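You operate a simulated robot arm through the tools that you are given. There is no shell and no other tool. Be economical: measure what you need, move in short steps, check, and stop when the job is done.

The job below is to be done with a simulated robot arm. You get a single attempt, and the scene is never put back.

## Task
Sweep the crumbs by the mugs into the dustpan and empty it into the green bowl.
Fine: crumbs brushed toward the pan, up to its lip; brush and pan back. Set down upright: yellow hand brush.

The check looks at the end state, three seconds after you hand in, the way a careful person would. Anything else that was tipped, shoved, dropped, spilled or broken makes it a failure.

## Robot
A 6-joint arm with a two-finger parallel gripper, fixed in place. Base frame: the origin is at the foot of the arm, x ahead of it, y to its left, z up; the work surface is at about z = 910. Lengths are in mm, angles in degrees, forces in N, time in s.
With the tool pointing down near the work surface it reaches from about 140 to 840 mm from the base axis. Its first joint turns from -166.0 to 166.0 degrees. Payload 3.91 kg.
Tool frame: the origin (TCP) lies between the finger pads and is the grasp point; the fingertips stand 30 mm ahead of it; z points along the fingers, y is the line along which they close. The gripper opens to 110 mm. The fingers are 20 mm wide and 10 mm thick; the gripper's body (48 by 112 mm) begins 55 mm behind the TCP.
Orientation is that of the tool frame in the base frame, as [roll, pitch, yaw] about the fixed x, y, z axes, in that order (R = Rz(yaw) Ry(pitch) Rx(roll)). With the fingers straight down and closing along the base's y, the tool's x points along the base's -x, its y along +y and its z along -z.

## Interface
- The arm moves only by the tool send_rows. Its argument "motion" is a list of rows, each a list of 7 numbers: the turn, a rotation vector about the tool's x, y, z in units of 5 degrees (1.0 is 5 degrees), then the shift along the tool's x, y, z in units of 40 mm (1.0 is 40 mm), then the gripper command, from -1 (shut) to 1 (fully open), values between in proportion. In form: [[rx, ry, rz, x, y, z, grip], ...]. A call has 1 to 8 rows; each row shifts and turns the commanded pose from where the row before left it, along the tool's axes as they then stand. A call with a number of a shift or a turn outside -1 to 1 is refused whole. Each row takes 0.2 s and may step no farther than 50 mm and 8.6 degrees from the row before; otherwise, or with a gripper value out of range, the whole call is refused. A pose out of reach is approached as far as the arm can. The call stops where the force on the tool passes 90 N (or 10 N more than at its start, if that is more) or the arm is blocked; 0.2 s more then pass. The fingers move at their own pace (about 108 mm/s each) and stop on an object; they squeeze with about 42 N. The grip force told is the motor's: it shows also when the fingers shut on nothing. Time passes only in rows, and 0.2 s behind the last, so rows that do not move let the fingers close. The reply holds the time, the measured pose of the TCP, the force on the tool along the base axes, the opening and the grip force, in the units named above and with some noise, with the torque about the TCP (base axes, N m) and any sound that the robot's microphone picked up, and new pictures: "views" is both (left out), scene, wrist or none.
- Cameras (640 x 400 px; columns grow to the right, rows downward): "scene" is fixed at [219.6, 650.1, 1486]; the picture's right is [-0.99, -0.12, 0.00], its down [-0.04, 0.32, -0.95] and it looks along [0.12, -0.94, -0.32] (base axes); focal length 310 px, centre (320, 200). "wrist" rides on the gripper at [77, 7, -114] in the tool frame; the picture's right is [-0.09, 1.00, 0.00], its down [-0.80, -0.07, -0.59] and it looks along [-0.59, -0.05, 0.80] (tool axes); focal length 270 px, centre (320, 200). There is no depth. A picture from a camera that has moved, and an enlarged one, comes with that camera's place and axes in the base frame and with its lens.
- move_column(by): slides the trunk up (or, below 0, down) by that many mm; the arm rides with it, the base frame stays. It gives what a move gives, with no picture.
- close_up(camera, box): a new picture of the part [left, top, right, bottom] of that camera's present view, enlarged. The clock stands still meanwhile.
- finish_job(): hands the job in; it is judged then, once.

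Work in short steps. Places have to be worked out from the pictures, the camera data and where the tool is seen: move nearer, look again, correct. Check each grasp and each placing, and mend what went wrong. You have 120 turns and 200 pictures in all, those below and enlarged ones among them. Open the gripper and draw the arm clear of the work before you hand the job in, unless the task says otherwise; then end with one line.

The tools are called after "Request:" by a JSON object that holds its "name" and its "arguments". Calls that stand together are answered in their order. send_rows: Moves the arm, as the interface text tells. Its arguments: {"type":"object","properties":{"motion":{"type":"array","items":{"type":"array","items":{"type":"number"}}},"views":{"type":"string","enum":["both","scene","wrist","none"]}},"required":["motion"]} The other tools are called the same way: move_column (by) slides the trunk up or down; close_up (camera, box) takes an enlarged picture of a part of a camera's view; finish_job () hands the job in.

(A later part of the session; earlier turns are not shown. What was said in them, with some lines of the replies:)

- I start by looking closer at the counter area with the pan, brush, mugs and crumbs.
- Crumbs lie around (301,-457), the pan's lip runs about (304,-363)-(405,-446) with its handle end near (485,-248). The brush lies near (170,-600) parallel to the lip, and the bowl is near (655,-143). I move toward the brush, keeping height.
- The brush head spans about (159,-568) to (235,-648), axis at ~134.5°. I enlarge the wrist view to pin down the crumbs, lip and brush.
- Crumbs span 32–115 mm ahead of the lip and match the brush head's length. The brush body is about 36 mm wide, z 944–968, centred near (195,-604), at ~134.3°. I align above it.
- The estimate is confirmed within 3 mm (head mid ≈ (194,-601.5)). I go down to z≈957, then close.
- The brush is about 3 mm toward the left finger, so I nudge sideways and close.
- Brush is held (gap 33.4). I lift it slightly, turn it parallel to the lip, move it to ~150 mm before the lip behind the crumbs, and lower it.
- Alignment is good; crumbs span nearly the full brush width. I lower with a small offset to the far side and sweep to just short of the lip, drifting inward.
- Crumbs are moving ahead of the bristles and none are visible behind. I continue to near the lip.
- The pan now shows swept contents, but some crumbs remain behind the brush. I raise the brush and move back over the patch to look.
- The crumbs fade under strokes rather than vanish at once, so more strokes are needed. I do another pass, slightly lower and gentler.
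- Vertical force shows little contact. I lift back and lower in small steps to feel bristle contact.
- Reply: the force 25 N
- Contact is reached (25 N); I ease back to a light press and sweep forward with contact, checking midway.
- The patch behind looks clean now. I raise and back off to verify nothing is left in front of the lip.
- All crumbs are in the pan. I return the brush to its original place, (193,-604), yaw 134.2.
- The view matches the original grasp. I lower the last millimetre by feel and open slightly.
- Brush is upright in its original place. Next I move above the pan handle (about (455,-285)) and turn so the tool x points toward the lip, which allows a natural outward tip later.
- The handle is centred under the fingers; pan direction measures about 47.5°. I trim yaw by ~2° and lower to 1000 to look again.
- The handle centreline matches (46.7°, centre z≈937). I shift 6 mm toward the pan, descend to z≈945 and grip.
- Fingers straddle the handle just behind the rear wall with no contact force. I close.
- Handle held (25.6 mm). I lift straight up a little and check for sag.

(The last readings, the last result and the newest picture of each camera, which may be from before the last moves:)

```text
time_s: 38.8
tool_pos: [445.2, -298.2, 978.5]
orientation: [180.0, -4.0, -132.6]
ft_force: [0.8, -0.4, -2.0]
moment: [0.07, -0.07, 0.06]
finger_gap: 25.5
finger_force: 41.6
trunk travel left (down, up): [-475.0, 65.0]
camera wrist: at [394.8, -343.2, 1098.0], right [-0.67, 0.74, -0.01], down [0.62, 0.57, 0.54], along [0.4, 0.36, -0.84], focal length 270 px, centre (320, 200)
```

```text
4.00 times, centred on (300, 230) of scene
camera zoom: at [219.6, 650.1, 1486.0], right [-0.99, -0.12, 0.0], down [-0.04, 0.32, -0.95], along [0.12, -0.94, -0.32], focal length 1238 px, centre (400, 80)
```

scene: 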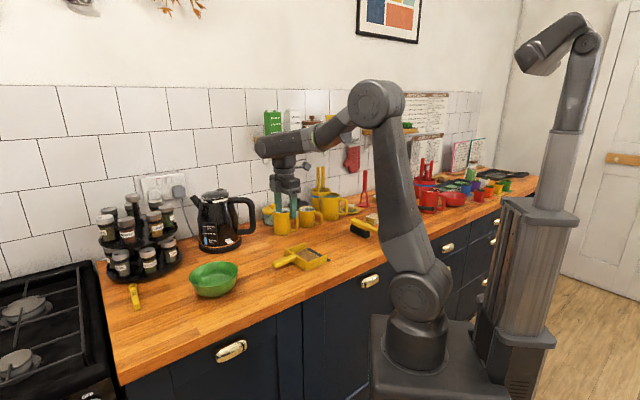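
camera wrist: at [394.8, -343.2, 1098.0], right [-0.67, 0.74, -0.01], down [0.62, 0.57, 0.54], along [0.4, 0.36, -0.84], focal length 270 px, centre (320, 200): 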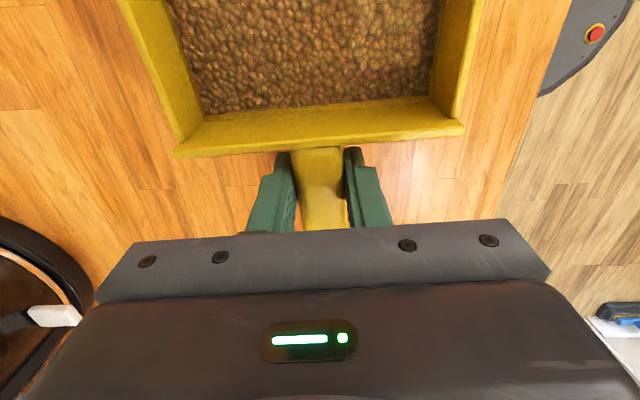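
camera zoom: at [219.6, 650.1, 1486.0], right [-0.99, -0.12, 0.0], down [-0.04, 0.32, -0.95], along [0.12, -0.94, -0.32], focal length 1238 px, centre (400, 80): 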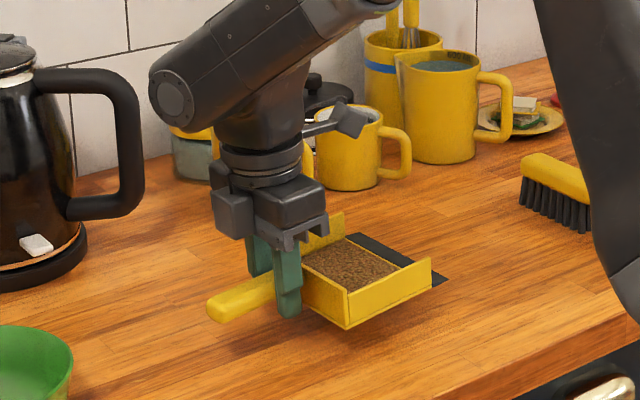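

Hold is rigid with no sag. I level, lift to ~1090, and turn the pan so its lip will face back toward the robot (yaw -165).

Request:
{"name": "send_rows", "arguments": {"motion": [[0, -0.4, 0, 0, 0, -0.6, -1], [0, -0.4, 0, 0, 0, -0.7, -1], [0, 0, 0, 0, 0, -0.8, -1], [0, 0, 0, 0, 0, -0.7, -1], [0, 0, 0.5, 0, 0, 0, -1], [0, 0, 1, 0, 0, 0, -1], [0, 0, 1, 0, 0, 0, -1], [0, 0, 1, 0, 0, 0, -1]], "views": "none"}}

Request:
{"name": "send_rows", "arguments": {"motion": [[0, 0, 1, 0, 0, 0, -1], [0, 0, 1, 0, 0, 0, -1], [0, 0, 1, 0, 0, 0, -1], [0, 0, 0, 0, 0, 0, -1]]}}

Request:
{"name": "close_up", "arguments": {"camera": "scene", "box": [90, 170, 310, 310]}}

```text
time_s: 40.6
tool_pos: [448.3, -294.6, 1089.0]
orientation: [179.9, 0.1, -150.1]
ft_force: [0.4, 0.4, -2.2]
moment: [0.05, -0.08, -0.04]
finger_gap: 25.8
finger_force: 41.9
trunk travel left (down, up): [-475.0, 65.0]
```

```text
time_s: 41.6
tool_pos: [448.3, -294.9, 1089.8]
orientation: [-180.0, 0.0, -165.0]
ft_force: [0.2, 0.2, -1.8]
moment: [0.05, -0.11, 0.02]
finger_gap: 25.6
finger_force: 42.3
trunk travel left (down, up): [-475.0, 65.0]
camera wrist: at [373.0, -308.1, 1203.7], right [-0.17, 0.99, 0.0], down [0.79, 0.14, 0.59], along [0.59, 0.1, -0.8], focal length 270 px, centre (320, 200)
```

scene: 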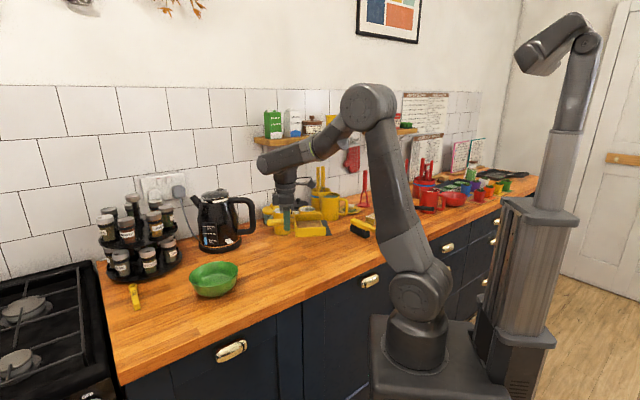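
wrist: 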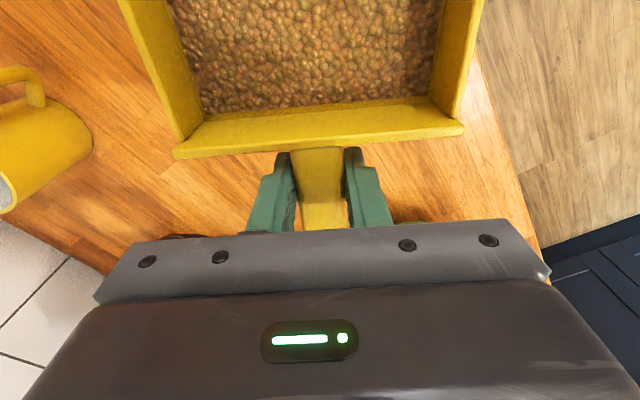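

```text
2.86 times, centred on (200, 240) of scene
camera zoom: at [219.6, 650.1, 1486.0], right [-0.99, -0.12, 0.0], down [-0.04, 0.32, -0.95], along [0.12, -0.94, -0.32], focal length 885 px, centre (663, 86)
```

zoom: 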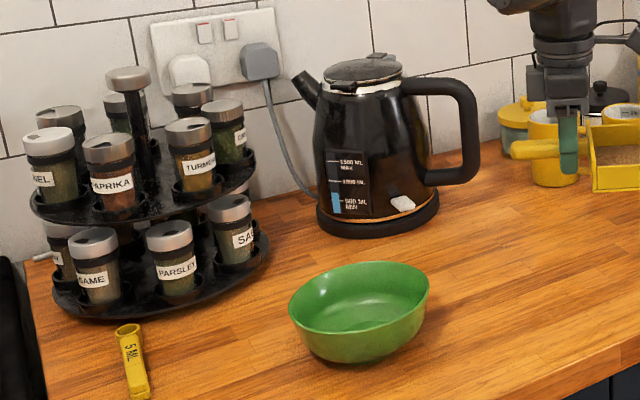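

Geometry confirmed: bowl centre ≈(655,-140), rim z≈965, rack and kettle clear. I carry the pan over so the lip is above the bowl.

Request:
{"name": "send_rows", "arguments": {"motion": [[0, 0, 0, -0.5, 0.13, 0, -1], [0, 0, 0, -0.9, 0.23, 0, -1], [0, 0, 0, -0.9, 0.23, 0, -1], [0, 0, 0, -0.9, 0.23, 0, -1], [0, 0, 0, -0.9, 0.23, 0, -1], [0, 0, 0, -0.9, 0.23, 0, -1], [0, 0, 0, -0.9, 0.23, 0, -1], [0, 0, 0, -0.9, 0.23, 0, -1]], "views": "none"}}

Request:
{"name": "send_rows", "arguments": {"motion": [[0, 0, 0, -0.9, 0.23, 0, -1], [0, 0, 0, -0.9, 0.26, 0, -1], [0, 0, 0, -0.4, 0.26, 0, -1], [0, 0, 0, 0, 0, 0, -1]]}}

Request:
{"name": "close_up", "arguments": {"camera": "scene", "box": [90, 150, 310, 310]}}

```text
time_s: 43.4
tool_pos: [693.7, -156.4, 1087.8]
orientation: [-180.0, 0.0, -165.1]
ft_force: [0.6, 0.1, -1.6]
moment: [0.02, -0.08, -0.02]
finger_gap: 25.7
finger_force: 42.5
trunk travel left (down, up): [-475.0, 65.0]
```

```text
time_s: 44.4
tool_pos: [771.2, -106.2, 1088.7]
orientation: [-179.9, 0.1, -165.0]
ft_force: [0.3, 0.2, -2.6]
moment: [0.0, -0.11, 0.01]
finger_gap: 25.5
finger_force: 42.7
trunk travel left (down, up): [-475.0, 65.0]
camera wrist: at [695.4, -119.3, 1202.2], right [-0.17, 0.99, 0.0], down [0.79, 0.14, 0.59], along [0.59, 0.1, -0.8], focal length 270 px, centre (320, 200)
```

scene: 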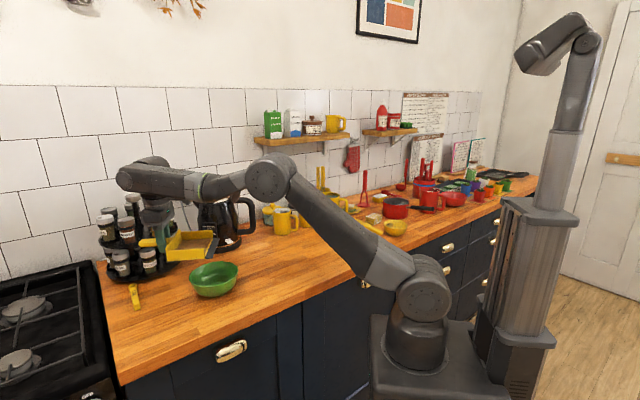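
wrist: 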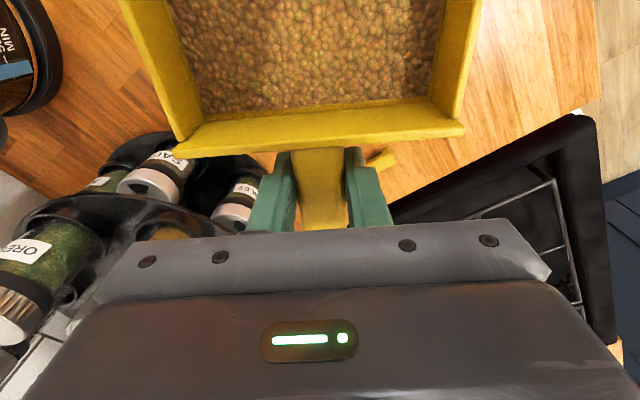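

```text
2.50 times, centred on (200, 230) of scene
camera zoom: at [219.6, 650.1, 1486.0], right [-0.99, -0.12, 0.0], down [-0.04, 0.32, -0.95], along [0.12, -0.94, -0.32], focal length 774 px, centre (620, 125)
```

zoom: 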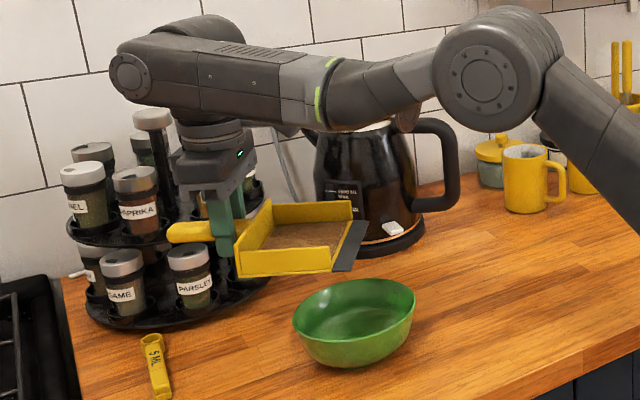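

The lip is above the bowl centre. I lower ~50 mm and then tip about the lip in steps.

Request:
{"name": "send_rows", "arguments": {"motion": [[0, 0, 0, -0.15, 0, 0.6, -1], [0, 0, 0, -0.15, 0, 0.6, -1], [0, -1, 0, 0.092, 0, -0.306, -1], [0, -1, 0, 0.092, 0, -0.306, -1], [0, -1, 0, 0.092, 0, -0.306, -1], [0, -1, 0, 0.092, 0, -0.306, -1], [0, 0, 0, 0, 0, 0, -1]], "views": "scene"}}

Request:
{"name": "close_up", "arguments": {"camera": "scene", "box": [90, 150, 310, 310]}}

```text
time_s: 46.0
tool_pos: [761.7, -107.8, 1087.9]
orientation: [-179.9, 20.1, -165.1]
ft_force: [-1.0, 1.2, -1.8]
moment: [0.04, -0.07, -0.02]
finger_gap: 25.7
finger_force: 42.5
trunk travel left (down, up): [-475.0, 65.0]
```

scene: 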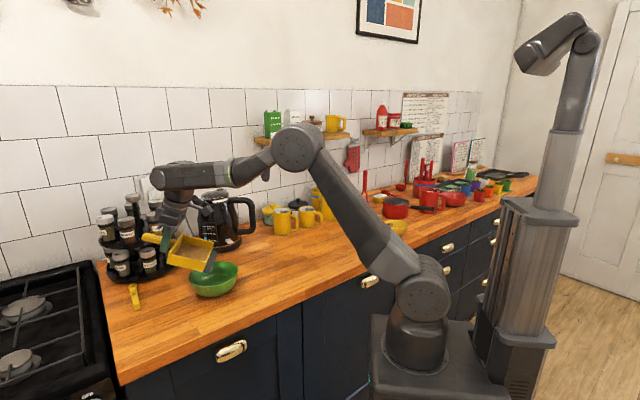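

```text
2.50 times, centred on (200, 230) of scene
camera zoom: at [219.6, 650.1, 1486.0], right [-0.99, -0.12, 0.0], down [-0.04, 0.32, -0.95], along [0.12, -0.94, -0.32], focal length 774 px, centre (620, 125)
```

zoom: 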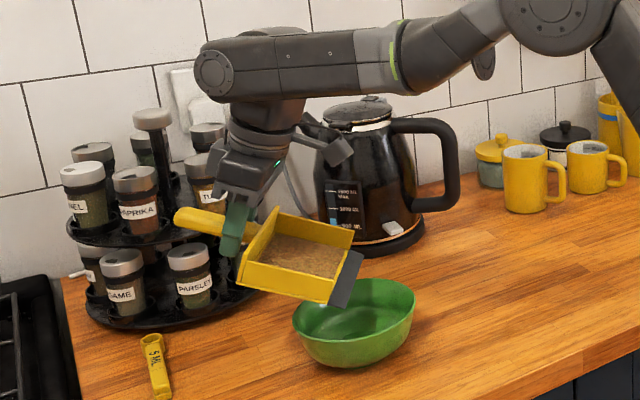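

The lip is over the bowl centre at z≈1006. I continue tipping to 45°.

Request:
{"name": "send_rows", "arguments": {"motion": [[0, -1, 0, 0.13, 0, -0.26, -1], [0, -1, 0, 0.13, 0, -0.26, -1], [0, -1, 0, 0.13, 0, -0.26, -1], [0, -1, 0, 0.13, 0, -0.26, -1], [0, -1, 0, 0.13, 0, -0.26, -1], [0, 0, 0, 0, 0, 0, -1]], "views": "none"}}

Request:
{"name": "close_up", "arguments": {"camera": "scene", "box": [90, 150, 310, 310]}}

```text
time_s: 47.4
tool_pos: [715.2, -120.6, 1119.7]
orientation: [-180.0, 45.0, -165.1]
ft_force: [0.0, 0.1, -1.9]
moment: [0.01, -0.03, 0.0]
finger_gap: 25.8
finger_force: 41.5
trunk travel left (down, up): [-475.0, 65.0]
```

```text
2.50 times, centred on (200, 230) of scene
camera zoom: at [219.6, 650.1, 1486.0], right [-0.99, -0.12, 0.0], down [-0.04, 0.32, -0.95], along [0.12, -0.94, -0.32], focal length 774 px, centre (620, 125)
```

zoom: 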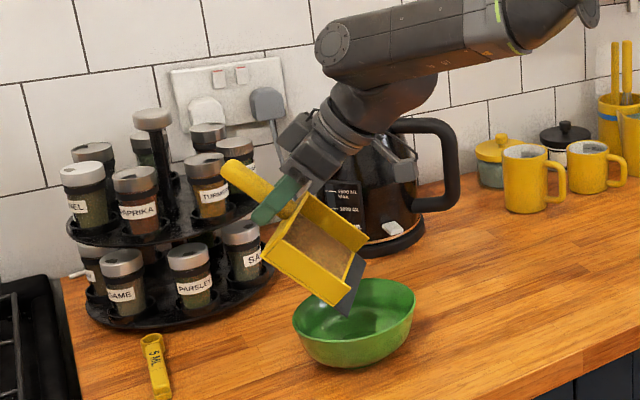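

Still full at 45°, with the lip over the bowl at z≈994. I continue to 75°.

Request:
{"name": "send_rows", "arguments": {"motion": [[0, -1, 0, 0.092, 0, -0.26, -1], [0, -1, 0, 0.092, 0, -0.26, -1], [0, -1, 0, 0.092, 0, -0.26, -1], [0, -1, 0, 0.092, 0, -0.26, -1], [0, -1, 0, 0.092, 0, -0.28, -1], [0, -1, 0, 0.092, 0, -0.28, -1], [0, 0, 0, 0, 0, 0, -1], [0, 0, 0, 0, 0, 0, -1]], "views": "none"}}

Request:
{"name": "close_up", "arguments": {"camera": "scene", "box": [90, 150, 310, 310]}}

```text
time_s: 49.2
tool_pos: [651.3, -138.0, 1136.4]
orientation: [180.0, 75.0, -165.0]
ft_force: [0.4, -0.2, -1.4]
moment: [-0.01, 0.03, 0.02]
finger_gap: 25.7
finger_force: 42.1
trunk travel left (down, up): [-475.0, 65.0]
```

```text
2.50 times, centred on (200, 230) of scene
camera zoom: at [219.6, 650.1, 1486.0], right [-0.99, -0.12, 0.0], down [-0.04, 0.32, -0.95], along [0.12, -0.94, -0.32], focal length 774 px, centre (620, 125)
```

zoom: 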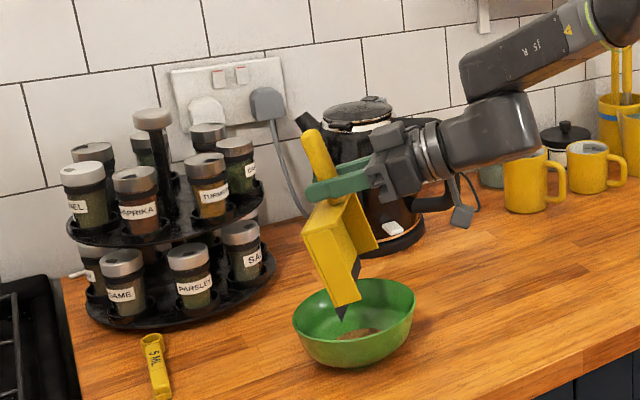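

Crumbs are falling into the bowl. I tip another 10° and hold for a bit with tiny motion.

Request:
{"name": "send_rows", "arguments": {"motion": [[0, -1, 0, 0.092, 0, -0.28, -1], [0, -1, 0, 0.092, 0, -0.28, -1], [0, 0, 0, 0, 0, 0, -1], [0, 0, 0, 0, 0, 0, -1], [0, 0, 0, 0, 0, 0, -1], [0, 0, 0, 0, 0, 0, -1], [0, 0, 0, 0, 0, 0, -1], [0, 0, 0, 0, 0, 0, -1]], "views": "wrist"}}

Request:
{"name": "close_up", "arguments": {"camera": "scene", "box": [150, 180, 280, 310]}}

```text
time_s: 51.0
tool_pos: [631.4, -142.8, 1132.9]
orientation: [179.9, 85.0, -165.1]
ft_force: [0.3, 0.2, -1.9]
moment: [0.01, 0.03, 0.0]
finger_gap: 25.8
finger_force: 42.1
trunk travel left (down, up): [-475.0, 65.0]
camera wrist: at [511.8, -167.9, 1066.0], right [-0.25, 0.96, 0.09], down [-0.49, -0.2, 0.85], along [0.84, 0.17, 0.52], focal length 270 px, centre (320, 200)
```

wrist: 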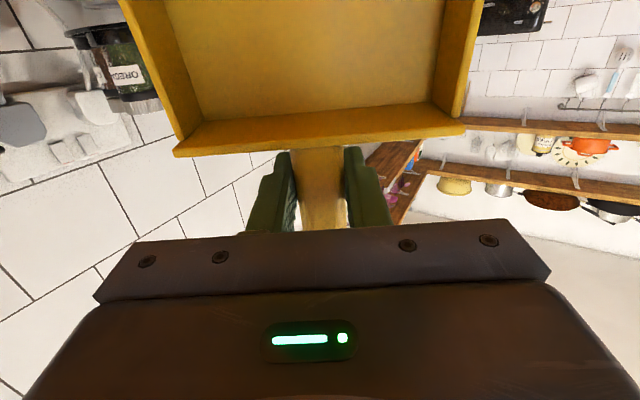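

```text
3.08 times, centred on (215, 245) of scene
camera zoom: at [219.6, 650.1, 1486.0], right [-0.99, -0.12, 0.0], down [-0.04, 0.32, -0.95], along [0.12, -0.94, -0.32], focal length 953 px, centre (643, 62)
```

zoom: 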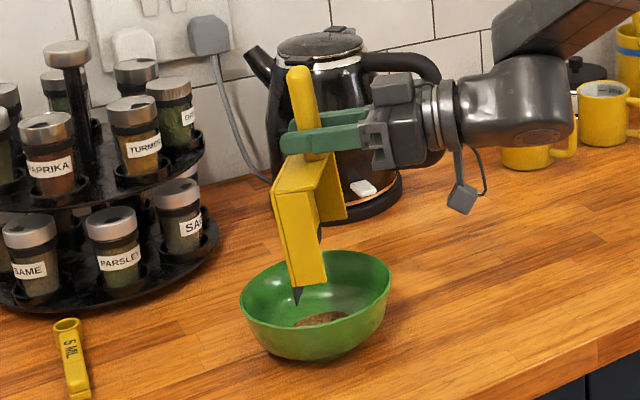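

The pan is empty and crumbs are in the bowl. I raise straight up and untip the pan.

Request:
{"name": "send_rows", "arguments": {"motion": [[0, 0, 0, -1, 0, 0, -1], [0, 0, 0, -1, 0, 0, -1], [0, 1, 0, 0, 0, 0, -1], [0, 1, 0, 0, 0, 0, -1], [0, 1, 0, 0, 0, 0, -1], [0, 1, 0, 0, 0, 0, -1], [0, 1, 0, 0, 0, 0, -1], [0, 1, 0, 0, 0, 0, -1]], "views": "none"}}

Request:
{"name": "send_rows", "arguments": {"motion": [[0, 1, 0, 0, 0, 0, -1], [0, 1, 0, 0, 0, 0, -1], [0, 1, 0, 0, 0, 0, -1], [0, 1, 0, 0, 0, 0, -1], [0, 1, 0, 0, 0, 0, -1], [0, 1, 0, 0, 0, 0, -1], [0, 1, 0, 0, 0, 0, -1], [0, 1, 0, 0, 0, 0, -1]], "views": "none"}}

Request:
{"name": "send_rows", "arguments": {"motion": [[0, 1, 0, 0, 0, 0, -1], [0, 1, 0, 0, 0, 0, -1], [0, 1, 0, 0, 0, 0, -1], [0, 0, 0, 0, 0, 0, -1]]}}

Request:
{"name": "close_up", "arguments": {"camera": "scene", "box": [90, 170, 310, 310]}}

```text
time_s: 52.8
tool_pos: [637.2, -141.8, 1212.5]
orientation: [180.0, 54.9, -165.1]
ft_force: [0.1, 0.4, -1.8]
moment: [0.0, 0.0, 0.03]
finger_gap: 25.6
finger_force: 42.5
trunk travel left (down, up): [-475.0, 65.0]
```

```text
time_s: 54.6
tool_pos: [638.0, -141.4, 1213.0]
orientation: [-180.0, 14.9, -165.1]
ft_force: [0.3, -0.1, -1.7]
moment: [0.04, -0.09, 0.01]
finger_gap: 25.8
finger_force: 41.7
trunk travel left (down, up): [-475.0, 65.0]
```

```text
time_s: 55.6
tool_pos: [636.7, -141.3, 1211.8]
orientation: [179.9, -0.2, -165.1]
ft_force: [-0.3, 1.0, -2.0]
moment: [-0.01, -0.1, -0.01]
finger_gap: 25.5
finger_force: 41.9
trunk travel left (down, up): [-475.0, 65.0]
camera wrist: at [560.7, -154.3, 1326.8], right [-0.17, 0.99, 0.0], down [0.79, 0.14, 0.59], along [0.58, 0.1, -0.8], focal length 270 px, centre (320, 200)
```

scene: 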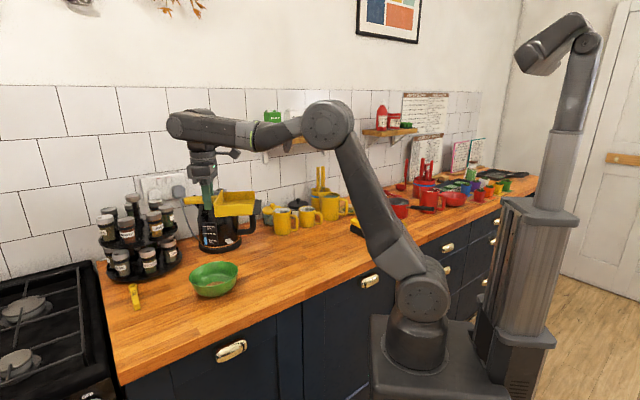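
wrist: 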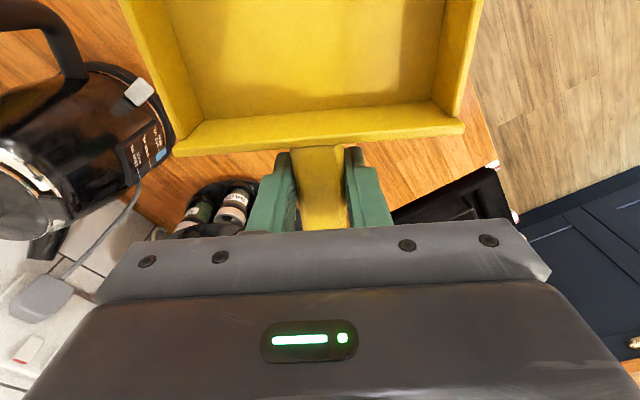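

```text
2.86 times, centred on (200, 240) of scene
camera zoom: at [219.6, 650.1, 1486.0], right [-0.99, -0.12, 0.0], down [-0.04, 0.32, -0.95], along [0.12, -0.94, -0.32], focal length 885 px, centre (663, 86)
```

zoom: 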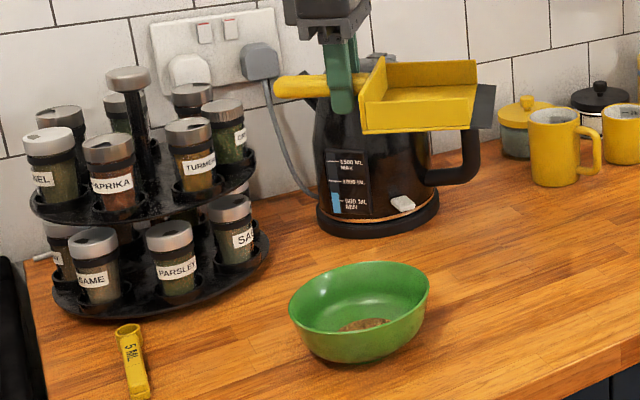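

The bowl holds the crumbs, nothing spilled. I carry the pan back above its original place and turn it to yaw -132.6.

Request:
{"name": "send_rows", "arguments": {"motion": [[0, 0, 0, 0.804, -0.365, 0.45, -1], [0, 0, 0, 0.804, -0.365, 0.45, -1], [0, 0, 0, 0.804, -0.365, 0.45, -1], [0, 0, 0, 0.804, -0.365, 0.45, -1], [0, 0, 0, 0.804, -0.365, 0.45, -1], [0, 0, 0, 0.804, -0.365, 0.45, -1], [0, 0, 0, 0.804, -0.365, 0.45, -1], [0, 0, -0.5, 0, 0, 0, -1]], "views": "none"}}

Request:
{"name": "send_rows", "arguments": {"motion": [[0, 0, -1, 0, 0, 0, -1], [0, 0, -1, 0, 0, 0, -1], [0, 0, -1, 0, 0, 0, -1], [0, 0, -1, 0, 0, 0, -1], [0, 0, -1, 0, 0, 0, -1], [0, 0, -1, 0, 0, 0, -1], [0, 0, 0, 0, 0, 0, -1]]}}

```text
time_s: 57.4
tool_pos: [445.8, -299.7, 1084.7]
orientation: [180.0, 0.0, -162.5]
ft_force: [0.8, -1.1, -2.7]
moment: [0.05, -0.1, -0.02]
finger_gap: 25.4
finger_force: 42.1
trunk travel left (down, up): [-475.0, 65.0]
```

```text
time_s: 59.0
tool_pos: [444.9, -298.2, 1086.1]
orientation: [179.9, 0.0, -132.6]
ft_force: [-0.8, 0.7, -1.3]
moment: [0.06, -0.06, 0.01]
finger_gap: 25.6
finger_force: 42.4
trunk travel left (down, up): [-475.0, 65.0]
camera wrist: at [388.7, -351.0, 1200.6], right [-0.68, 0.74, 0.0], down [0.59, 0.54, 0.59], along [0.44, 0.4, -0.8], focal length 270 px, centre (320, 200)
```

scene: 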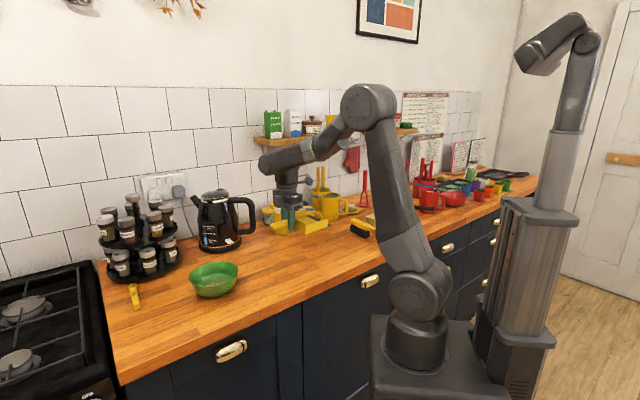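
wrist: 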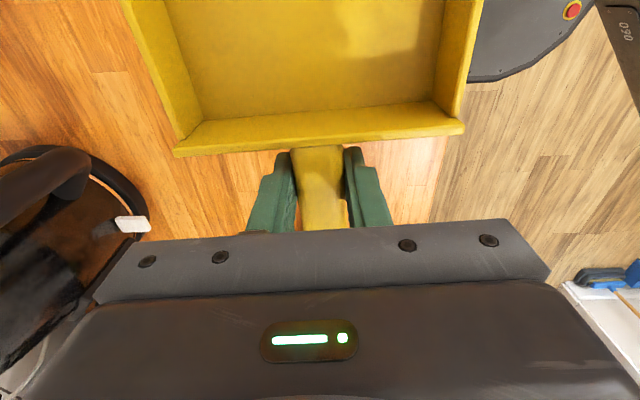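

Positioned right above the original spot. I lower 138 mm, slowing at the end.

Request:
{"name": "send_rows", "arguments": {"motion": [[0, 0, 0, 0, 0, 1, -1], [0, 0, 0, 0, 0, 1, -1], [0, 0, 0, 0, 0, 0.9, -1], [0, 0, 0, 0, 0, 0.4, -1], [0, 0, 0, 0, 0, 0.15, -1], [0, 0, 0, 0, 0, 0, -1]], "views": "none"}}

Request:
{"name": "send_rows", "arguments": {"motion": [[0, 0, 0, 0, 0, 0.04, -1], [0, 0, 0, 0, 0, 0, -1]], "views": "none"}}

```text
time_s: 60.4
tool_pos: [445.5, -298.7, 947.6]
orientation: [180.0, 0.0, -132.6]
ft_force: [0.1, 0.3, -2.2]
moment: [0.08, -0.05, 0.01]
finger_gap: 25.9
finger_force: 41.8
trunk travel left (down, up): [-475.0, 65.0]
```

```text
time_s: 61.0
tool_pos: [445.0, -298.1, 947.5]
orientation: [179.9, -0.1, -132.6]
ft_force: [0.1, 0.0, -1.9]
moment: [0.07, -0.09, 0.01]
finger_gap: 25.6
finger_force: 42.1
trunk travel left (down, up): [-475.0, 65.0]
```

Not yet touching; I lower another 1 mm and check.

Request:
{"name": "send_rows", "arguments": {"motion": [[0, 0, 0, 0, 0, 0.03, -1], [0, 0, 0, 0, 0, 0, -1]], "views": "none"}}

Request:
{"name": "close_up", "arguments": {"camera": "scene", "box": [250, 180, 350, 280]}}

```text
time_s: 61.6
tool_pos: [445.2, -297.8, 946.9]
orientation: [-179.9, 0.0, -132.4]
ft_force: [2.7, -0.4, 3.8]
moment: [-0.07, 0.12, -0.02]
finger_gap: 25.5
finger_force: 42.3
trunk travel left (down, up): [-475.0, 65.0]
```

```text
4.00 times, centred on (300, 230) of scene
camera zoom: at [219.6, 650.1, 1486.0], right [-0.99, -0.12, 0.0], down [-0.04, 0.32, -0.95], along [0.12, -0.94, -0.32], focal length 1238 px, centre (400, 80)
```

zoom: 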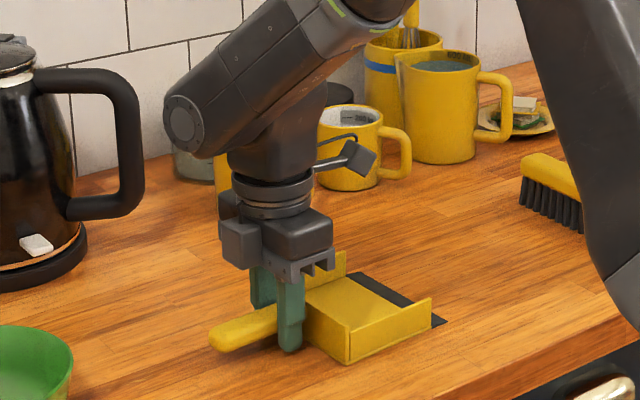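

The pan touches the counter (force sign flipped) at its original place. I release and lift clear.

Request:
{"name": "send_rows", "arguments": {"motion": [[0, 0, 0, 0, 0, 0, -0.4], [0, 0, 0, 0, 0, 0, -0.1], [0, 0, 0, 0, 0, 0, 0.1], [0, 0, 0, 0, 0, -0.4, 0.1], [0, 0, 0, 0, 0, -1, 0.1], [0, 0, 0, 0, 0, -1, 0.1], [0, 0, 0, 0, 0, -1, 0.1], [0, 0, 0, 0, 0, -1, 0.1]], "views": "none"}}

Request:
{"name": "send_rows", "arguments": {"motion": [[0, 0, 0, 0.6, 0, -1, 0.5], [0, 0, 0, 0.6, 0, -1, 0.5], [0, 0, 0, 0.6, 0, -1, 0.5], [0, 0, 0, 0.6, 0, -1, 0.5], [0, 0, 0, 0, 0, 0, 1]]}}

Request:
{"name": "close_up", "arguments": {"camera": "scene", "box": [180, 170, 440, 310]}}

Request:
{"name": "close_up", "arguments": {"camera": "wrist", "box": [160, 0, 480, 200]}}

```text
time_s: 63.4
tool_pos: [444.6, -301.0, 1120.9]
orientation: [-180.0, 0.1, -132.6]
ft_force: [-0.2, 0.8, 0.1]
moment: [0.0, -0.02, -0.02]
finger_gap: 60.5
finger_force: 0.1
trunk travel left (down, up): [-475.0, 65.0]
```

```text
time_s: 64.6
tool_pos: [380.5, -369.8, 1283.1]
orientation: [180.0, 0.1, -132.5]
ft_force: [0.3, -0.6, -0.8]
moment: [0.01, -0.03, 0.03]
finger_gap: 109.9
finger_force: 0.0
trunk travel left (down, up): [-475.0, 65.0]
camera wrist: at [323.5, -422.5, 1397.0], right [-0.67, 0.74, 0.0], down [0.59, 0.54, 0.59], along [0.44, 0.4, -0.8], focal length 270 px, centre (320, 200)
```

scene: 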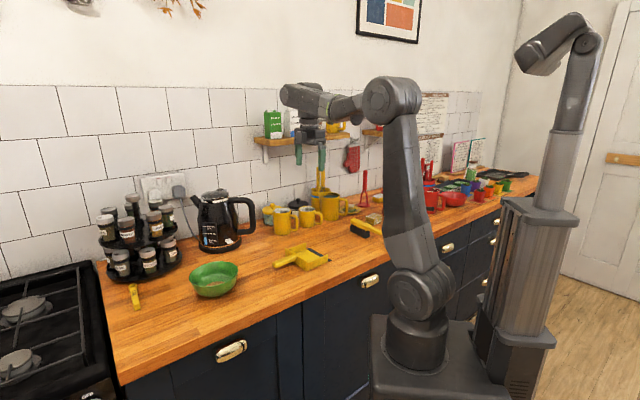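
wrist: 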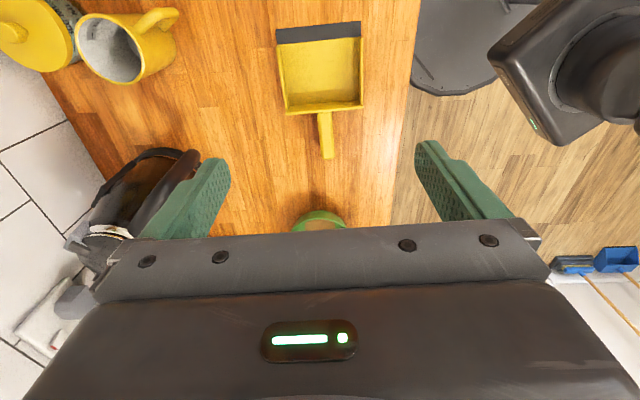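

```text
2.46 times, centred on (310, 240) of scene
camera zoom: at [219.6, 650.1, 1486.0], right [-0.99, -0.12, 0.0], down [-0.04, 0.32, -0.95], along [0.12, -0.94, -0.32], focal length 762 px, centre (345, 102)
```

zoom: 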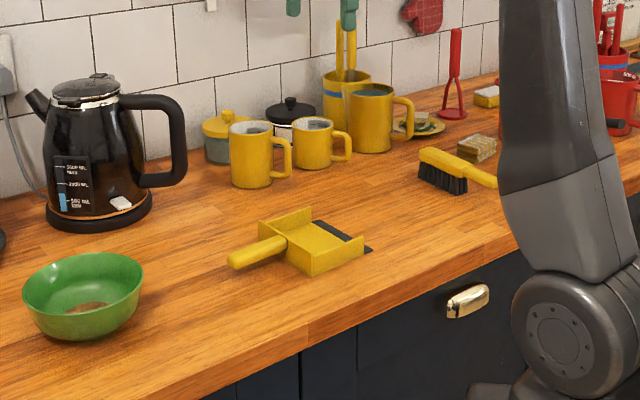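

```text
2.00 times, centred on (320, 100) of wrist
camera zoom: at [323.5, -422.5, 1397.0], right [-0.67, 0.74, 0.0], down [0.59, 0.54, 0.59], along [0.44, 0.4, -0.8], focal length 541 px, centre (320, 400)
```

zoom: 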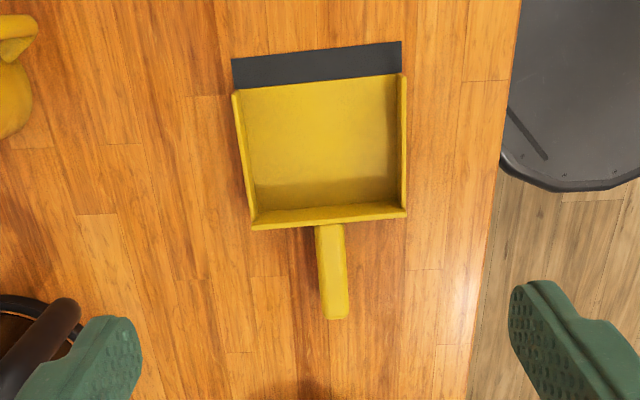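

The crumbs are in the bowl, the pan is empty and back in place, the brush is upright in its place, and the arm is clear with the gripper open. I hand in.

Request:
{"name": "finish_job", "arguments": {}}

```text
The job is handed in.
```

The crumbs by the mugs were swept into the dustpan and emptied into the green bowl, the brush (upright) and pan are back where they started, and nothing else looks disturbed.
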